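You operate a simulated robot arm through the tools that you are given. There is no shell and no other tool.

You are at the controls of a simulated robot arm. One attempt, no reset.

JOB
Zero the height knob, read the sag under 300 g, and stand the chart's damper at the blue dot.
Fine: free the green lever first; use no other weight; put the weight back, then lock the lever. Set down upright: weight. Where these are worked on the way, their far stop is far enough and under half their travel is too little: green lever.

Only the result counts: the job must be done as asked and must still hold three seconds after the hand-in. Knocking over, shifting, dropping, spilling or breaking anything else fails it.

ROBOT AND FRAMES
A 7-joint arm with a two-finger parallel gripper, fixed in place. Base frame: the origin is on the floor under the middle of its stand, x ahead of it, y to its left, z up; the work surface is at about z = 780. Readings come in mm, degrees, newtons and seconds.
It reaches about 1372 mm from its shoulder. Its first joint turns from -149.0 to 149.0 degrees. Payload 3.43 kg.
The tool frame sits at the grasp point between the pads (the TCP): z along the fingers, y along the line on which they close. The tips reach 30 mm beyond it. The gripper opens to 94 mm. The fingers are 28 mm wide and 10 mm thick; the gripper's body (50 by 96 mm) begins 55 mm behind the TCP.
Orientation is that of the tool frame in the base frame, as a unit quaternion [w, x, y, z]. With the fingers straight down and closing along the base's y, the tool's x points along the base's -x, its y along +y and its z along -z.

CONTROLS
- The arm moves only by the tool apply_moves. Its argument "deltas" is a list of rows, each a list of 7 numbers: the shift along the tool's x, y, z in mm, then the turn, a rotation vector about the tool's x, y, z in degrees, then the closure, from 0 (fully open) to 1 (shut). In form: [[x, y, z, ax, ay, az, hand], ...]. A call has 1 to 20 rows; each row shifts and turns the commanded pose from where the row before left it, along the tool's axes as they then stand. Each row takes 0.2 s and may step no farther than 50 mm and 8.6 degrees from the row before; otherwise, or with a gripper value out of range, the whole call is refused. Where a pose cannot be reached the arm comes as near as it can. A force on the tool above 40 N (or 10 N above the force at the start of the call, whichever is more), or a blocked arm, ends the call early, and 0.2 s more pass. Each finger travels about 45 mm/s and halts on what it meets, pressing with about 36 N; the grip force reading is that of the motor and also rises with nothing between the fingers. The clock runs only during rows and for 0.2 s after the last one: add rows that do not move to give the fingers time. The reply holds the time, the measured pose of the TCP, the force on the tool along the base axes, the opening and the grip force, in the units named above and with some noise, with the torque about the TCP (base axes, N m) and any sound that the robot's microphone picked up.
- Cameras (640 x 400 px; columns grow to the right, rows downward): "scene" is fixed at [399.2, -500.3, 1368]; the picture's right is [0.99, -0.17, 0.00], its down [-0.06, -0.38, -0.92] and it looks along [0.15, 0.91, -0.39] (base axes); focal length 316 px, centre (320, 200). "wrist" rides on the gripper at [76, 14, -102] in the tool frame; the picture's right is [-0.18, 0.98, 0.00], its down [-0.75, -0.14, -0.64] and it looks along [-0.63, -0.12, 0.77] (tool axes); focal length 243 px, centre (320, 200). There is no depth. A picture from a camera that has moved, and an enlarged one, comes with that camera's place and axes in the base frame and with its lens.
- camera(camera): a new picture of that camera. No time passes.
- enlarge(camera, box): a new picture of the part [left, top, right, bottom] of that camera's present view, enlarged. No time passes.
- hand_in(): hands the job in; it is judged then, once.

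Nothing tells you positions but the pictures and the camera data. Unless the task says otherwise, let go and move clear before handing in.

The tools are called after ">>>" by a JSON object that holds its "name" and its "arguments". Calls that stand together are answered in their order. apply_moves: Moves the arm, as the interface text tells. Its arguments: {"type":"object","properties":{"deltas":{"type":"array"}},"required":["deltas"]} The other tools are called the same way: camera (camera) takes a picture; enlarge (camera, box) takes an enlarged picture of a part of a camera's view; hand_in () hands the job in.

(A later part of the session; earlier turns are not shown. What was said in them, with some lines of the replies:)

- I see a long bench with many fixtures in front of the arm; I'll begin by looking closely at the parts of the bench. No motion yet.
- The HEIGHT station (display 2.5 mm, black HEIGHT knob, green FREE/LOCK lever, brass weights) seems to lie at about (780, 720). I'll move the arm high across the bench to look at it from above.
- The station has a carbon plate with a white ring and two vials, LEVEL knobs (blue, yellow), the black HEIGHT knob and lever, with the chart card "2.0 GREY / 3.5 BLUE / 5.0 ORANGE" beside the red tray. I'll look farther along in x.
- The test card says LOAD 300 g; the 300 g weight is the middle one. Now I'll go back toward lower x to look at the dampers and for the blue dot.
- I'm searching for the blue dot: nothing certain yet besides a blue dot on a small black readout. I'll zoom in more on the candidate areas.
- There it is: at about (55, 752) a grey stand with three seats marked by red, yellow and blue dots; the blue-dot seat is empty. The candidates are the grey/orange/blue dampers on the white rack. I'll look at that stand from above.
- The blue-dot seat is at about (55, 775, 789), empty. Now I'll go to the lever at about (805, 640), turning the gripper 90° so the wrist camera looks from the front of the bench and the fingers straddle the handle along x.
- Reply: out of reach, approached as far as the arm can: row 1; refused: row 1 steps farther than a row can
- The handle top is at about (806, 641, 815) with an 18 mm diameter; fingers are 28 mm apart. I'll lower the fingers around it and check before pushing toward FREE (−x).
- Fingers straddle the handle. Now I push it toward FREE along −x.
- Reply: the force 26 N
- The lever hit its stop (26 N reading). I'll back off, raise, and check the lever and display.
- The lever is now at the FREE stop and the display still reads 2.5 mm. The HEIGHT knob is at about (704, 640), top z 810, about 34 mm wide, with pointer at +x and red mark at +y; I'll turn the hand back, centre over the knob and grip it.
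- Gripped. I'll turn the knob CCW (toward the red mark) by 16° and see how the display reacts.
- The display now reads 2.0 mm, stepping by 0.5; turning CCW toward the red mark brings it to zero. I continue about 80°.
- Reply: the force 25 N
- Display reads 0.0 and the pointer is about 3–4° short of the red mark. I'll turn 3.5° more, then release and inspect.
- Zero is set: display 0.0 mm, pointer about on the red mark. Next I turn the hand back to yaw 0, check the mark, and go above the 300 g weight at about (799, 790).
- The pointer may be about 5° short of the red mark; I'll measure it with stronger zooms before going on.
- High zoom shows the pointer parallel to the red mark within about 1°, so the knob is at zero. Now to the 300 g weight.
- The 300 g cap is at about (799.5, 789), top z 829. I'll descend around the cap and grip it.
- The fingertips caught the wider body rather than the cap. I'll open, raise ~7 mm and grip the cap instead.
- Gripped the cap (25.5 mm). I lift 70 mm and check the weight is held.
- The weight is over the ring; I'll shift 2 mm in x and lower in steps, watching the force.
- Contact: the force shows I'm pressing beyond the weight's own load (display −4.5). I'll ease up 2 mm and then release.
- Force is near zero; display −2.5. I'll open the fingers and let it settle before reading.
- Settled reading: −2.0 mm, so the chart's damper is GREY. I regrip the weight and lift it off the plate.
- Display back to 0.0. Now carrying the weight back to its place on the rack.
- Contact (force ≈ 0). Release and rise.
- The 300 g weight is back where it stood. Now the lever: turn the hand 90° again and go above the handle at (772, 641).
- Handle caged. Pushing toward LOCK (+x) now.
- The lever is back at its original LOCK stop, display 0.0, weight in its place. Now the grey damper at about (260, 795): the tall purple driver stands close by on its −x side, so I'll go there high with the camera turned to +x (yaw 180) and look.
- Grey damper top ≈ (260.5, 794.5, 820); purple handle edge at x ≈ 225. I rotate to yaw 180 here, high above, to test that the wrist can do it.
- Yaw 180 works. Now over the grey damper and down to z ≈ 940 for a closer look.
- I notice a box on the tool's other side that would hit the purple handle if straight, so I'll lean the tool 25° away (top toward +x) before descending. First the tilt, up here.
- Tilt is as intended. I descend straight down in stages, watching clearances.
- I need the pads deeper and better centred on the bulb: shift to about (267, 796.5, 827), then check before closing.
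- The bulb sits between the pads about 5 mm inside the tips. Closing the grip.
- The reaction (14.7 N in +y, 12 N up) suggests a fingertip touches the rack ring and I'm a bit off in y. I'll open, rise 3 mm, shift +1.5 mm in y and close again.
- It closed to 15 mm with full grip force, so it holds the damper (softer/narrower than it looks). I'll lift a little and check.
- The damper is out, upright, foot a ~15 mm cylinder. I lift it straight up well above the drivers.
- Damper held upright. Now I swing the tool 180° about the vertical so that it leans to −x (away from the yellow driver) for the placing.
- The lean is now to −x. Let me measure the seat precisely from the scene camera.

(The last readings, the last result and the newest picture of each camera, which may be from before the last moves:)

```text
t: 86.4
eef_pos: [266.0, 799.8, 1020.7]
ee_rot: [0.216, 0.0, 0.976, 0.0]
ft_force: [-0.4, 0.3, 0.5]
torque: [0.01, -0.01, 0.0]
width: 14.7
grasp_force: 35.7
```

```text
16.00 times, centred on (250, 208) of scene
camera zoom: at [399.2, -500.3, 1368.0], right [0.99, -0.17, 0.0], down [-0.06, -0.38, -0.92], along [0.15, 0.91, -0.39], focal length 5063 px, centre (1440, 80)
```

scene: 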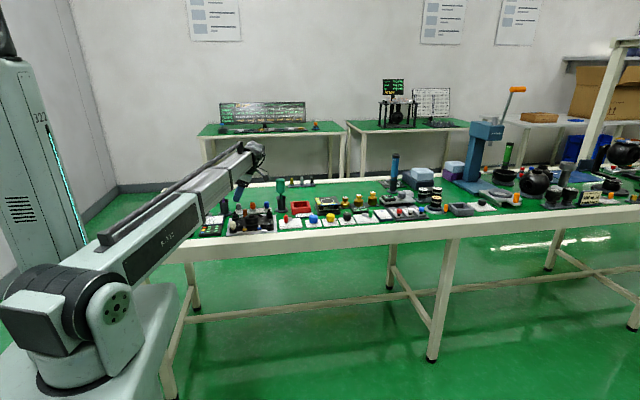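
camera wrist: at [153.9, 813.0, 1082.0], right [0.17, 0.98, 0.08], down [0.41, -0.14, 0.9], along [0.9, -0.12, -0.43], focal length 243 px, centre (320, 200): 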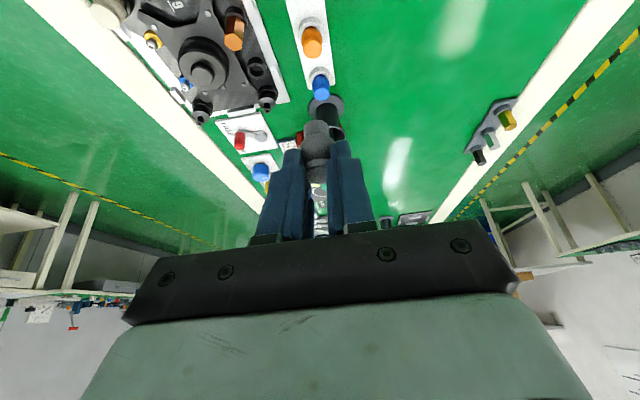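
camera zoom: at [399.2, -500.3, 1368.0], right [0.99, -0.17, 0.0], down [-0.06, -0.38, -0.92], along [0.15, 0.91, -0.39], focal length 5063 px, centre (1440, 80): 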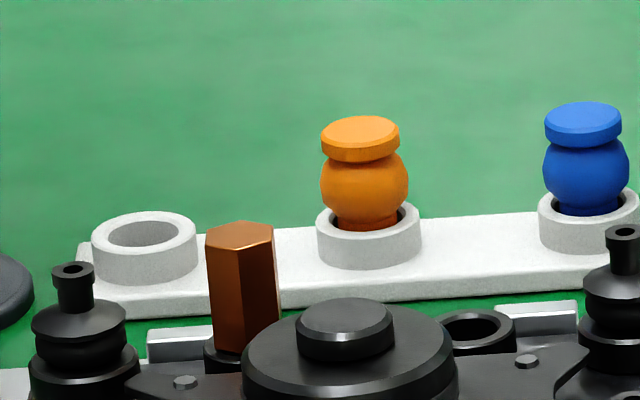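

Measured: seat ring centre ≈ (55, 775), ring top about 1 mm lower than the white rack's. I move high over to the seat.

>>> {"name": "apply_moves", "arguments": {"deltas": [[39.3, -4.8, -18.34, 0, 0, 0, 0.88], [39.3, -4.8, -18.34, 0, 0, 0, 0.88], [39.3, -4.8, -18.34, 0, 0, 0, 0.88], [39.3, -4.8, -18.34, 0, 0, 0, 0.88], [39.3, -4.8, -18.34, 0, 0, 0, 0.88], [0, 0, 0, 0, 0, 0, 0.88]]}}

>>> {"name": "camera", "arguments": {"camera": "wrist"}}

>>> {"name": "camera", "arguments": {"camera": "scene"}}

>>> {"name": "enlarge", "arguments": {"camera": "scene", "box": [130, 140, 250, 240]}}

```text
t: 87.8
eef_pos: [50.0, 775.3, 1021.2]
ee_rot: [0.217, -0.001, 0.976, 0.0]
ft_force: [-0.4, -0.8, -1.2]
torque: [0.01, -0.03, 0.01]
width: 14.6
grasp_force: 36.3
```

```text
taken
camera wrist: at [-62.1, 789.0, 1082.1], right [0.16, 0.98, 0.08], down [0.41, -0.14, 0.9], along [0.9, -0.12, -0.43], focal length 243 px, centre (320, 200)
```

wrist: 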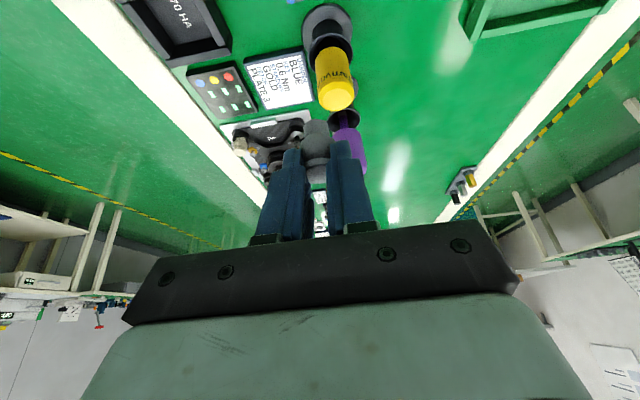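

```text
taken
```

scene: 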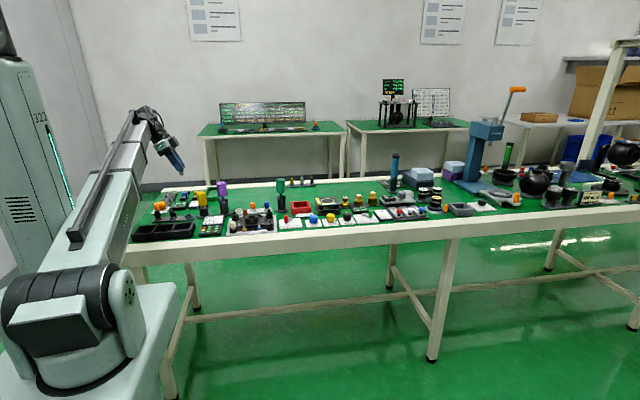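

```text
4.00 times, centred on (190, 190) of scene
camera zoom: at [399.2, -500.3, 1368.0], right [0.99, -0.17, 0.0], down [-0.06, -0.38, -0.92], along [0.15, 0.91, -0.39], focal length 1266 px, centre (840, 240)
```

zoom: 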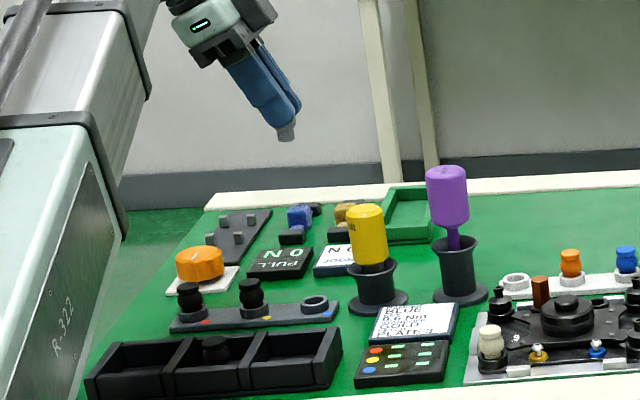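

The way down is clear. I descend straight to a hover about 30 mm above the seat.

>>> {"name": "apply_moves", "arguments": {"deltas": [[16.9, 0, 36.2, 0, 0, 0, 0.88], [16.9, 0, 36.2, 0, 0, 0, 0.88], [16.9, 0, 36.2, 0, 0, 0, 0.88], [14.8, 0, 31.7, 0, 0, 0, 0.88], [0, 0, 0, 0, 0, 0, 0.88], [0, 0, 0, 0, 0, 0, 0.88]]}}

>>> {"name": "enlarge", "arguments": {"camera": "scene", "box": [165, 190, 215, 230]}}

>>> {"name": "camera", "arguments": {"camera": "wrist"}}

>>> {"name": "enlarge", "arguments": {"camera": "wrist", "box": [240, 0, 400, 200]}}

```text
t: 89.2
eef_pos: [48.9, 774.9, 864.2]
ee_rot: [0.216, 0.0, 0.976, 0.0]
ft_force: [0.4, 0.0, 1.2]
torque: [0.0, -0.01, -0.01]
width: 14.6
grasp_force: 36.1
```

```text
10.00 times, centred on (190, 210) of scene
camera zoom: at [399.2, -500.3, 1368.0], right [0.99, -0.17, 0.0], down [-0.06, -0.38, -0.92], along [0.15, 0.91, -0.39], focal length 3164 px, centre (1620, 100)
```

zoom: 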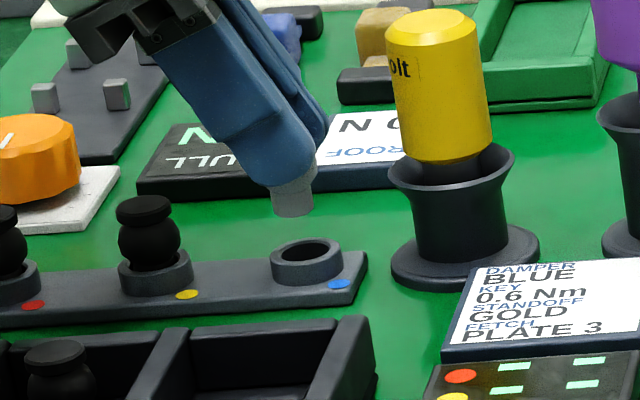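

```text
taken
camera wrist: at [-64.5, 788.5, 925.1], right [0.16, 0.98, 0.08], down [0.41, -0.14, 0.9], along [0.9, -0.12, -0.43], focal length 243 px, centre (320, 200)
```

wrist: 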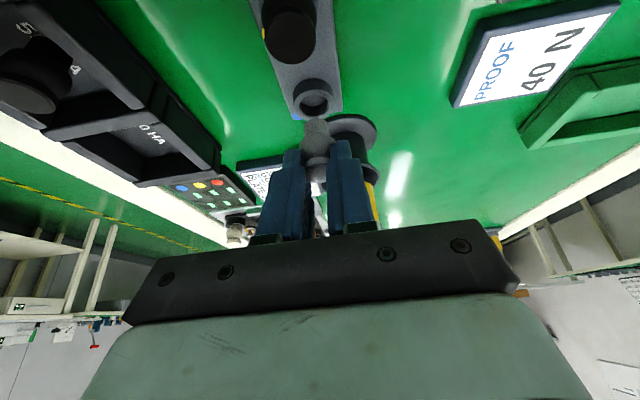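

```text
2.00 times, centred on (320, 100) of wrist
camera zoom: at [-64.5, 788.5, 925.1], right [0.16, 0.98, 0.08], down [0.41, -0.14, 0.9], along [0.9, -0.12, -0.43], focal length 485 px, centre (320, 400)
```

zoom: 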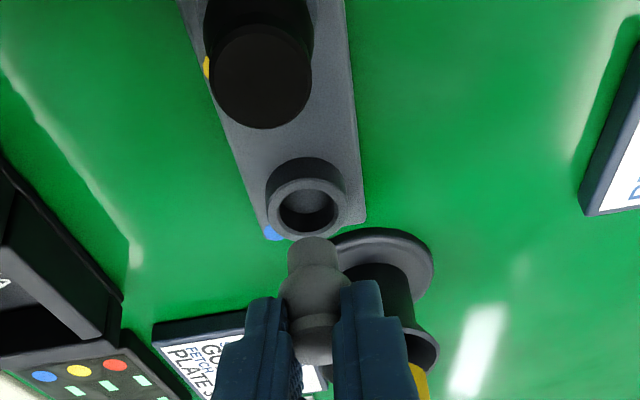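

>>> {"name": "enlarge", "arguments": {"camera": "scene", "box": [174, 202, 206, 222]}}

>>> {"name": "enlarge", "arguments": {"camera": "wrist", "box": [280, 60, 360, 140]}}

```text
16.00 times, centred on (190, 212) of scene
camera zoom: at [399.2, -500.3, 1368.0], right [0.99, -0.17, 0.0], down [-0.06, -0.38, -0.92], along [0.15, 0.91, -0.39], focal length 5063 px, centre (2400, 8)
```

zoom: 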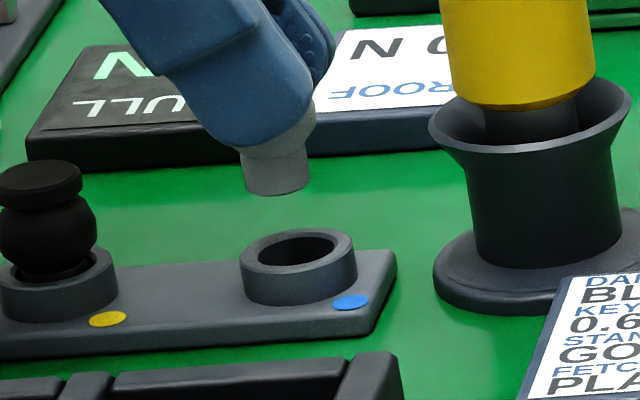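

```text
5.00 times, centred on (320, 100) of wrist
camera zoom: at [-64.5, 788.5, 925.1], right [0.16, 0.98, 0.08], down [0.41, -0.14, 0.9], along [0.9, -0.12, -0.43], focal length 1213 px, centre (320, 700)
```

zoom: 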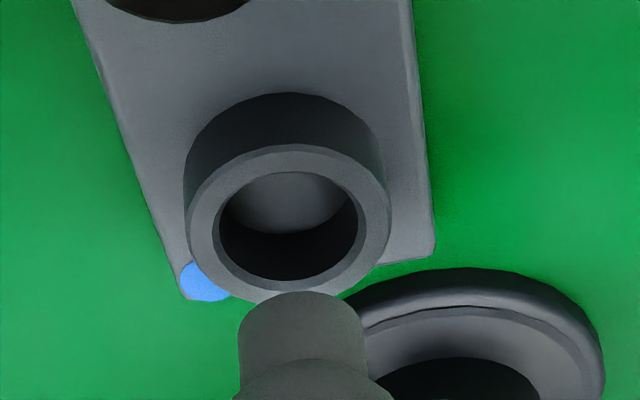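

Aligned in y; in x I estimate the foot about 2 mm short of the seat centre. I correct by +1.7 mm and lower 15 mm to just above the ring, then re-measure.

>>> {"name": "apply_moves", "arguments": {"deltas": [[2.4, 0, 7.15, 0, 0, 0, 0.88], [2.4, 0, 7.15, 0, 0, 0, 0.88], [0, 0, 0, 0, 0, 0, 0.88]]}}

>>> {"name": "enlarge", "arguments": {"camera": "scene", "box": [174, 202, 206, 222]}}

>>> {"name": "enlarge", "arguments": {"camera": "wrist", "box": [280, 60, 360, 140]}}

```text
t: 90.0
eef_pos: [49.9, 775.9, 850.9]
ee_rot: [0.217, -0.001, 0.976, 0.0]
ft_force: [-0.3, 0.0, -0.7]
torque: [-0.01, -0.02, -0.02]
width: 14.7
grasp_force: 36.0
```

```text
16.00 times, centred on (190, 212) of scene
camera zoom: at [399.2, -500.3, 1368.0], right [0.99, -0.17, 0.0], down [-0.06, -0.38, -0.92], along [0.15, 0.91, -0.39], focal length 5063 px, centre (2400, 8)
```

zoom: 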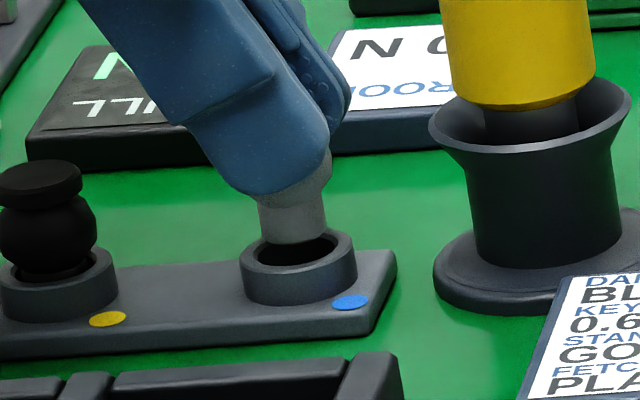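

```text
5.00 times, centred on (320, 100) of wrist
camera zoom: at [-62.6, 788.7, 911.1], right [0.16, 0.98, 0.08], down [0.41, -0.14, 0.9], along [0.9, -0.12, -0.43], focal length 1213 px, centre (320, 700)
```

zoom: 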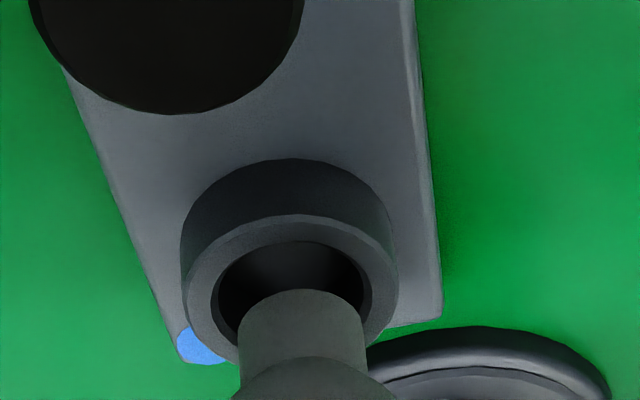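

The foot is now ~6 mm above the ring and centred within about 1 mm. I go down gently into the ring, watching the force.

>>> {"name": "apply_moves", "arguments": {"deltas": [[1.7, -0.5, 3.6, 0, 0, 0, 0.88], [0, 0, 0, 0, 0, 0, 0.88]]}}

>>> {"name": "enlarge", "arguments": {"camera": "scene", "box": [174, 202, 206, 222]}}

>>> {"name": "enlarge", "arguments": {"camera": "wrist", "box": [280, 60, 360, 140]}}

```text
t: 90.6
eef_pos: [49.4, 774.3, 847.1]
ee_rot: [0.216, -0.001, 0.976, 0.0]
ft_force: [-0.4, -0.3, 0.3]
torque: [-0.01, -0.03, 0.01]
width: 14.5
grasp_force: 36.0
```

```text
16.00 times, centred on (190, 212) of scene
camera zoom: at [399.2, -500.3, 1368.0], right [0.99, -0.17, 0.0], down [-0.06, -0.38, -0.92], along [0.15, 0.91, -0.39], focal length 5063 px, centre (2400, 8)
```

zoom: 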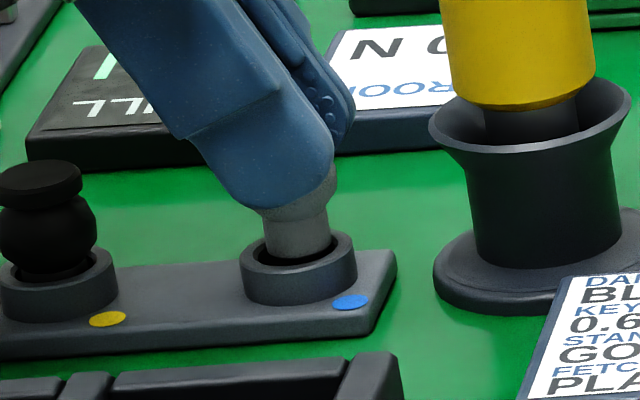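

```text
5.00 times, centred on (320, 100) of wrist
camera zoom: at [-61.9, 788.0, 907.5], right [0.16, 0.98, 0.08], down [0.41, -0.14, 0.9], along [0.9, -0.12, -0.43], focal length 1213 px, centre (320, 700)
```

zoom: 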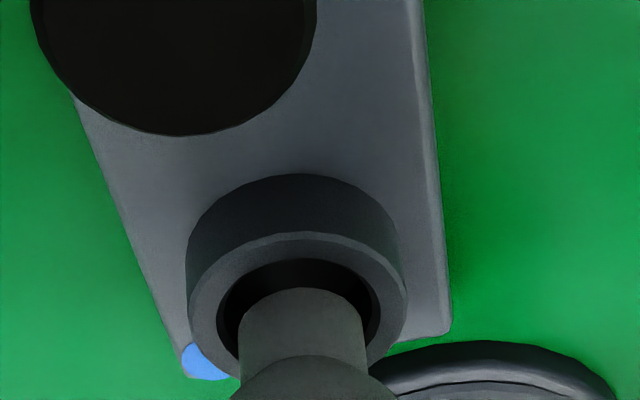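

Well centred. Continue down in 3 mm rows.

>>> {"name": "apply_moves", "arguments": {"deltas": [[1.27, 0, 2.72, 0, 0, 0, 0.88], [1.27, 0, 2.72, 0, 0, 0, 0.88], [1.27, 0, 2.72, 0, 0, 0, 0.88], [0, 0, 0, 0, 0, 0, 0.88]]}}

>>> {"name": "enlarge", "arguments": {"camera": "scene", "box": [174, 202, 206, 222]}}

>>> {"name": "enlarge", "arguments": {"camera": "wrist", "box": [280, 60, 360, 140]}}

```text
t: 91.6
eef_pos: [49.8, 775.3, 837.5]
ee_rot: [0.217, 0.0, 0.976, 0.0]
ft_force: [-0.5, 0.0, 0.1]
torque: [0.02, 0.03, 0.0]
width: 19.1
grasp_force: 35.9
```

```text
16.00 times, centred on (190, 212) of scene
camera zoom: at [399.2, -500.3, 1368.0], right [0.99, -0.17, 0.0], down [-0.06, -0.38, -0.92], along [0.15, 0.91, -0.39], focal length 5063 px, centre (2400, 8)
```

zoom: 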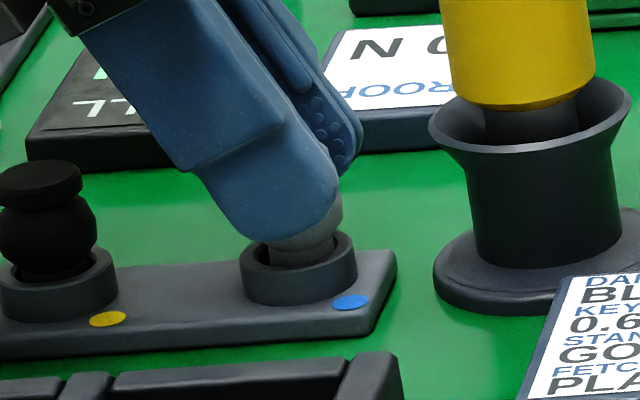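

```text
5.00 times, centred on (320, 100) of wrist
camera zoom: at [-61.6, 788.1, 899.1], right [0.16, 0.98, 0.08], down [0.41, -0.14, 0.9], along [0.9, -0.12, -0.43], focal length 1213 px, centre (320, 700)
```

zoom: 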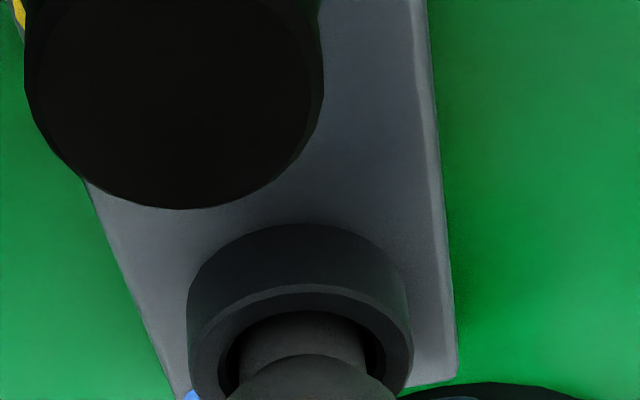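

The opening grew from 14.5 to 19 mm, so the foot has probably touched bottom and the bulb slid in the pads. Let me look closer before going on.

>>> {"name": "camera", "arguments": {"camera": "wrist"}}

>>> {"name": "enlarge", "arguments": {"camera": "wrist", "box": [260, 80, 380, 200]}}

>>> {"name": "enlarge", "arguments": {"camera": "scene", "box": [178, 205, 202, 220]}}

```text
taken
camera wrist: at [-61.6, 788.1, 899.1], right [0.16, 0.98, 0.08], down [0.41, -0.14, 0.9], along [0.9, -0.12, -0.43], focal length 243 px, centre (320, 200)
```

wrist: 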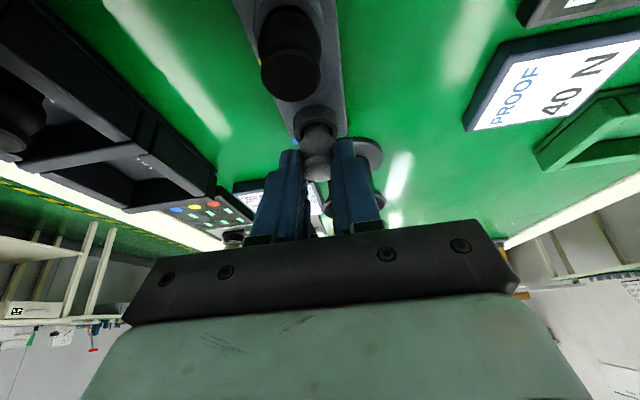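

```text
3.33 times, centred on (320, 140) of wrist
camera zoom: at [-61.6, 788.1, 899.1], right [0.16, 0.98, 0.08], down [0.41, -0.14, 0.9], along [0.9, -0.12, -0.43], focal length 809 px, centre (320, 400)
```

zoom: 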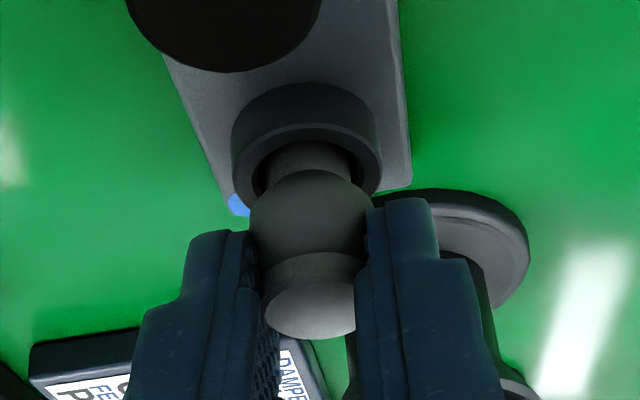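

```text
16.00 times, centred on (190, 212) of scene
camera zoom: at [399.2, -500.3, 1368.0], right [0.99, -0.17, 0.0], down [-0.06, -0.38, -0.92], along [0.15, 0.91, -0.39], focal length 5063 px, centre (2400, 0)
```

zoom: 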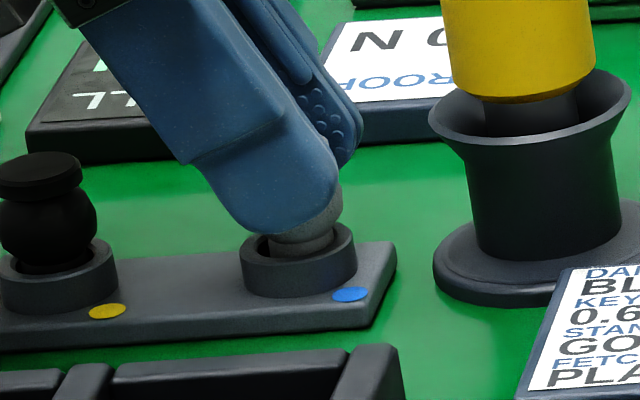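

>>> {"name": "apply_moves", "arguments": {"deltas": [[0.85, 0, 1.8, 0, 0, 0, 0.88], [0, 0, 0, 0, 0, 0, 0.88]]}}

>>> {"name": "enlarge", "arguments": {"camera": "wrist", "box": [260, 80, 380, 200]}}

>>> {"name": "enlarge", "arguments": {"camera": "scene", "box": [178, 205, 202, 220]}}

```text
t: 92.2
eef_pos: [51.8, 774.8, 837.3]
ee_rot: [0.216, -0.001, 0.976, 0.0]
ft_force: [-0.4, 0.5, 1.6]
torque: [-0.01, -0.02, 0.01]
width: 19.4
grasp_force: 36.1
```

```text
3.33 times, centred on (320, 140) of wrist
camera zoom: at [-61.5, 787.7, 897.5], right [0.16, 0.98, 0.08], down [0.41, -0.14, 0.9], along [0.9, -0.12, -0.43], focal length 809 px, centre (320, 400)
```

zoom: 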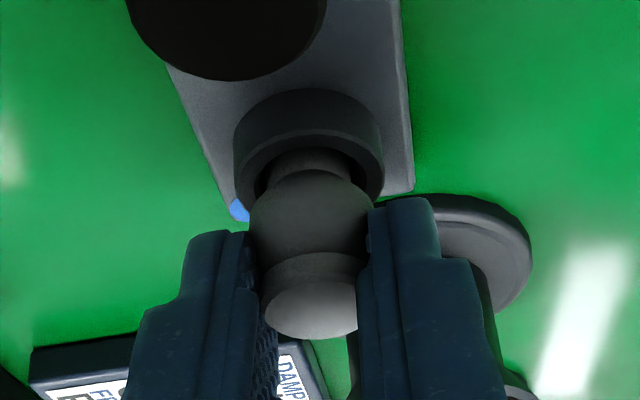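

```text
16.00 times, centred on (190, 212) of scene
camera zoom: at [399.2, -500.3, 1368.0], right [0.99, -0.17, 0.0], down [-0.06, -0.38, -0.92], along [0.15, 0.91, -0.39], focal length 5063 px, centre (2400, 0)
```

zoom: 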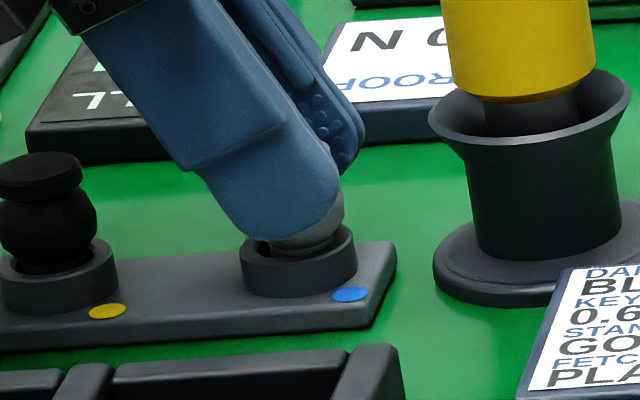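

>>> {"name": "apply_moves", "arguments": {"deltas": [[0.63, 0, 1.36, 0, 0, 0, 0.88], [0, 0, 0, 0, 0, 0, 0.88]]}}

>>> {"name": "enlarge", "arguments": {"camera": "wrist", "box": [260, 80, 380, 200]}}

>>> {"name": "enlarge", "arguments": {"camera": "scene", "box": [178, 205, 202, 220]}}

```text
t: 92.8
eef_pos: [50.3, 774.8, 835.9]
ee_rot: [0.217, -0.001, 0.976, 0.0]
ft_force: [-1.4, 1.5, 21.1]
torque: [0.07, -0.07, 0.01]
width: 19.5
grasp_force: 36.0
```

```text
3.33 times, centred on (320, 140) of wrist
camera zoom: at [-61.5, 787.4, 896.8], right [0.16, 0.98, 0.08], down [0.41, -0.14, 0.9], along [0.9, -0.12, -0.43], focal length 809 px, centre (320, 400)
```

zoom: 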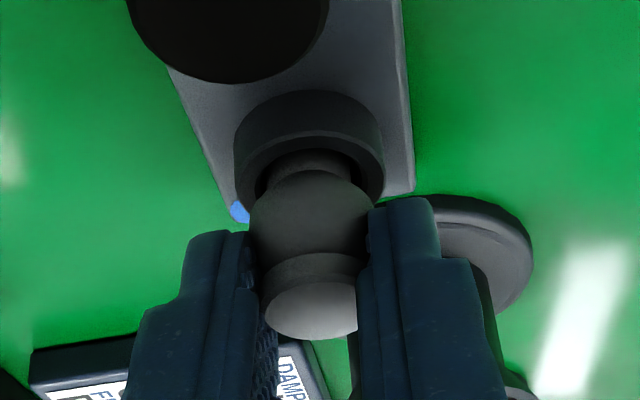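

```text
16.00 times, centred on (190, 212) of scene
camera zoom: at [399.2, -500.3, 1368.0], right [0.99, -0.17, 0.0], down [-0.06, -0.38, -0.92], along [0.15, 0.91, -0.39], focal length 5063 px, centre (2400, 0)
```

zoom: 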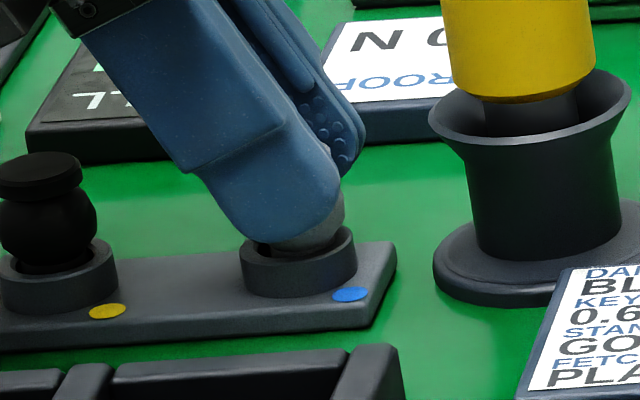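

Contact force of 21 N now: the foot stands on the bottom. I ease up 1 mm and open the fingers slowly.

>>> {"name": "apply_moves", "arguments": {"deltas": [[-0.42, 0, -0.9, 0, 0, 0, 0.88], [0, 0, 0, 0, 0, 0, 0.88]]}}

>>> {"name": "apply_moves", "arguments": {"deltas": [[0, 0, 0, 0, 0, 0, 0.76], [0, 0, 0, 0, 0, 0, 0.72], [0, 0, 0, 0, 0, 0, 0.68], [0, 0, 0, 0, 0, 0, 0.62], [0, 0, 0, 0, 0, 0, 0.62]]}}

>>> {"name": "enlarge", "arguments": {"camera": "wrist", "box": [260, 80, 380, 200]}}

>>> {"name": "enlarge", "arguments": {"camera": "scene", "box": [178, 205, 202, 220]}}

```text
t: 93.4
eef_pos: [50.0, 775.4, 836.7]
ee_rot: [0.216, -0.001, 0.976, 0.0]
ft_force: [1.3, -0.2, 9.2]
torque: [-0.05, -0.16, 0.02]
width: 19.2
grasp_force: 36.5
```

```text
t: 94.6
eef_pos: [48.6, 774.8, 835.1]
ee_rot: [0.216, -0.001, 0.976, 0.001]
ft_force: [0.2, -0.3, -0.3]
torque: [0.04, 0.01, 0.0]
width: 35.6
grasp_force: 0.1
```

```text
3.33 times, centred on (320, 140) of wrist
camera zoom: at [-61.7, 788.1, 897.1], right [0.16, 0.98, 0.08], down [0.41, -0.14, 0.9], along [0.9, -0.12, -0.43], focal length 809 px, centre (320, 400)
```

zoom: 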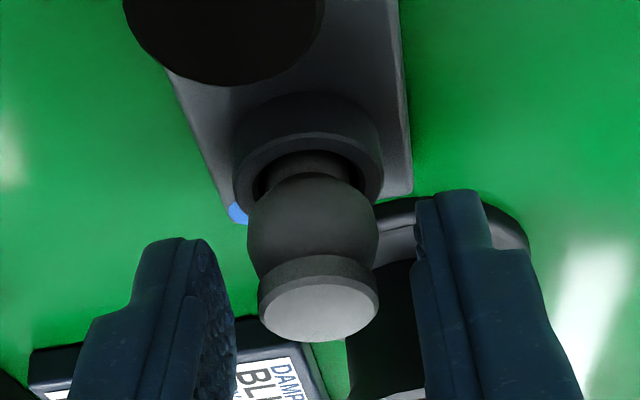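

```text
16.00 times, centred on (190, 212) of scene
camera zoom: at [399.2, -500.3, 1368.0], right [0.99, -0.17, 0.0], down [-0.06, -0.38, -0.92], along [0.15, 0.91, -0.39], focal length 5063 px, centre (2400, 0)
```

zoom: 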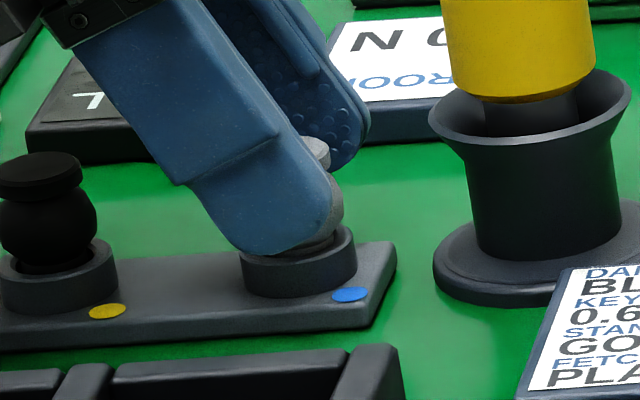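

Released; the damper stands in the ring. I withdraw straight up and then inspect.

>>> {"name": "apply_moves", "arguments": {"deltas": [[-4.2, 0, -9.1, 0, 0, 0, 0.6], [-8.5, 0, -18.1, 0, 0, 0, 0.6], [-12.7, 0, -27.2, 0, 0, 0, 0.6], [-16.9, 0, -36.2, 0, 0, 0, 0.6], [-16.9, 0, -36.2, 0, 0, 0, 0.6], [-16.9, 0, -36.2, 0, 0, 0, 0.6], [0, 0, 0, 0, 0, 0, 0.6]]}}

>>> {"name": "enlarge", "arguments": {"camera": "scene", "box": [174, 200, 206, 220]}}

>>> {"name": "camera", "arguments": {"camera": "wrist"}}

>>> {"name": "enlarge", "arguments": {"camera": "scene", "box": [130, 170, 290, 250]}}

```text
t: 96.2
eef_pos: [50.3, 773.9, 1014.7]
ee_rot: [0.217, -0.001, 0.976, 0.001]
ft_force: [-0.5, -0.9, 0.8]
torque: [0.04, -0.01, -0.02]
width: 37.5
grasp_force: 0.0
```

```text
16.00 times, centred on (190, 210) of scene
camera zoom: at [399.2, -500.3, 1368.0], right [0.99, -0.17, 0.0], down [-0.06, -0.38, -0.92], along [0.15, 0.91, -0.39], focal length 5063 px, centre (2400, 40)
```

zoom: 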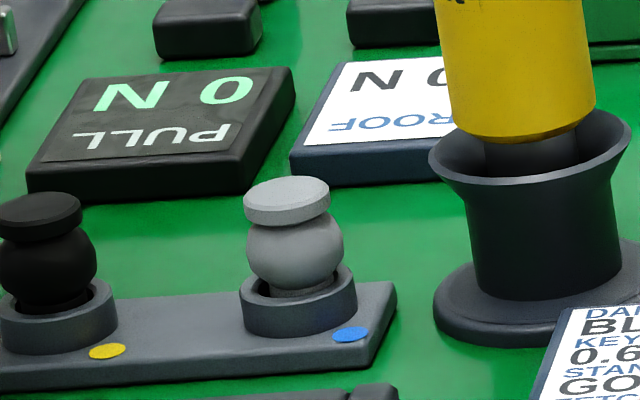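

```text
taken
camera wrist: at [-61.0, 787.9, 1076.4], right [0.16, 0.98, 0.08], down [0.41, -0.14, 0.9], along [0.9, -0.12, -0.43], focal length 243 px, centre (320, 200)
```

wrist: 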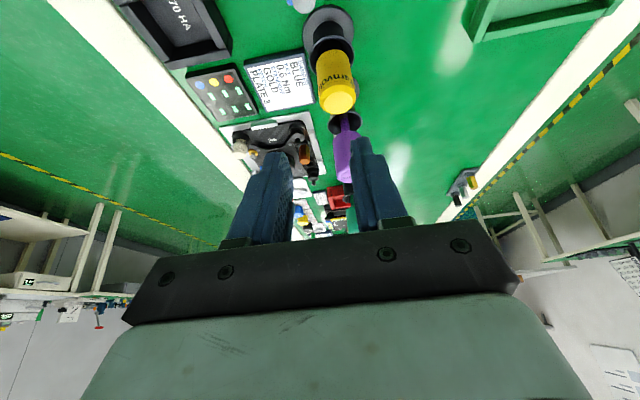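

```text
4.00 times, centred on (210, 210) of scene
camera zoom: at [399.2, -500.3, 1368.0], right [0.99, -0.17, 0.0], down [-0.06, -0.38, -0.92], along [0.15, 0.91, -0.39], focal length 1266 px, centre (760, 160)
```

zoom: 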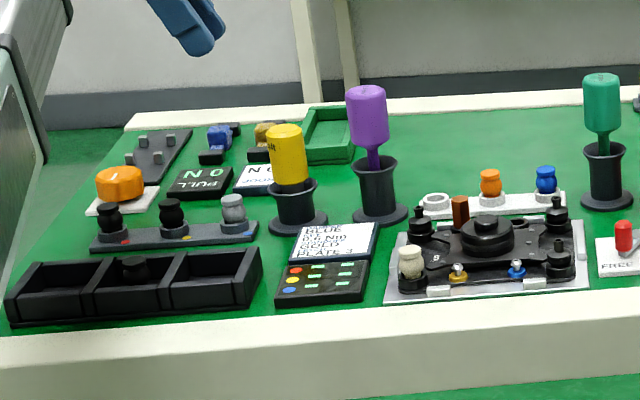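

The grey damper stands upright in the blue-dot ring, at the same height as its black neighbours. A last check of the HEIGHT station and surroundings before handing in.

>>> {"name": "enlarge", "arguments": {"camera": "scene", "box": [290, 180, 390, 240]}}

>>> {"name": "enlarge", "arguments": {"camera": "scene", "box": [345, 195, 385, 225]}}

>>> {"name": "enlarge", "arguments": {"camera": "scene", "box": [200, 180, 310, 240]}}

>>> {"name": "apply_moves", "arguments": {"deltas": [[-16.9, 0, -36.2, 0, 0, 0, 0.6], [0, 0, 0, 0, 0, 0, 0.6], [0, 0, 0, 0, 0, 0, 0.6], [0, 0, 0, 0, 0, 0, 0.6]]}}

```text
6.40 times, centred on (340, 210) of scene
camera zoom: at [399.2, -500.3, 1368.0], right [0.99, -0.17, 0.0], down [-0.06, -0.38, -0.92], along [0.15, 0.91, -0.39], focal length 2025 px, centre (192, 136)
```

zoom: 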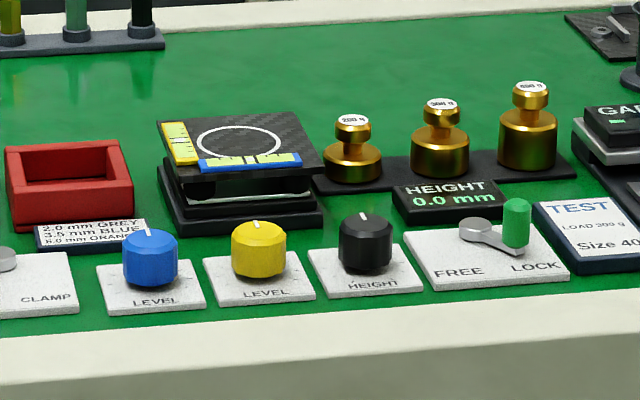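

```text
13.33 times, centred on (365, 210) of scene
camera zoom: at [399.2, -500.3, 1368.0], right [0.99, -0.17, 0.0], down [-0.06, -0.38, -0.92], along [0.15, 0.91, -0.39], focal length 4219 px, centre (-280, 67)
```

zoom: 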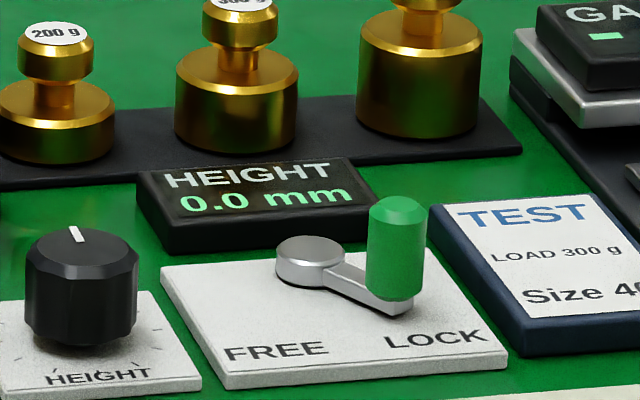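

```text
5.82 times, centred on (255, 210) of scene
camera zoom: at [399.2, -500.3, 1368.0], right [0.99, -0.17, 0.0], down [-0.06, -0.38, -0.92], along [0.15, 0.91, -0.39], focal length 1841 px, centre (698, 142)
```

zoom: 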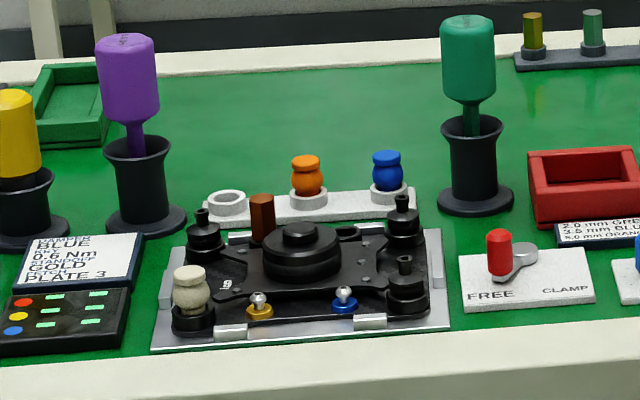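

```text
t: 97.2
eef_pos: [50.2, 775.1, 1054.6]
ee_rot: [0.216, -0.001, 0.976, 0.001]
ft_force: [-0.6, 0.2, -0.7]
torque: [-0.01, 0.03, -0.01]
width: 37.4
grasp_force: 0.1
```

Everything is in place. The knob is at zero with the display at 0.0 mm, the 300 g weight is back on its rack, and the lever is at LOCK. The sag read 2.0 mm, so the grey damper stands upright at the blue dot, and the gripper is empty and clear. Handing in.

>>> {"name": "hand_in", "arguments": {}}

```text
The job is handed in.
```

The job is done and handed in; the hand-in gave no verdict, so what follows is from the last pictures and readings.

- **Lever:** I freed the green lever to its FREE stop first. After the weight was back, I pushed it to its LOCK stop again.
- **Height knob:** I turned it until the pointer met the red mark, and the display reads 0.0 mm.
- **Sag:** under the 300 g weight the display settled at −2.0 mm, so the sag is 2.0 mm. I used no other weight. The 300 g weight stands upright in its place on the rack.
- **Damper:** the chart gives GREY for 2.0 mm. The grey damper stands upright in the ring at the blue dot, at the same height as the black ones beside it.

I saw nothing else moved or knocked over, and the gripper is empty and clear of the bench.
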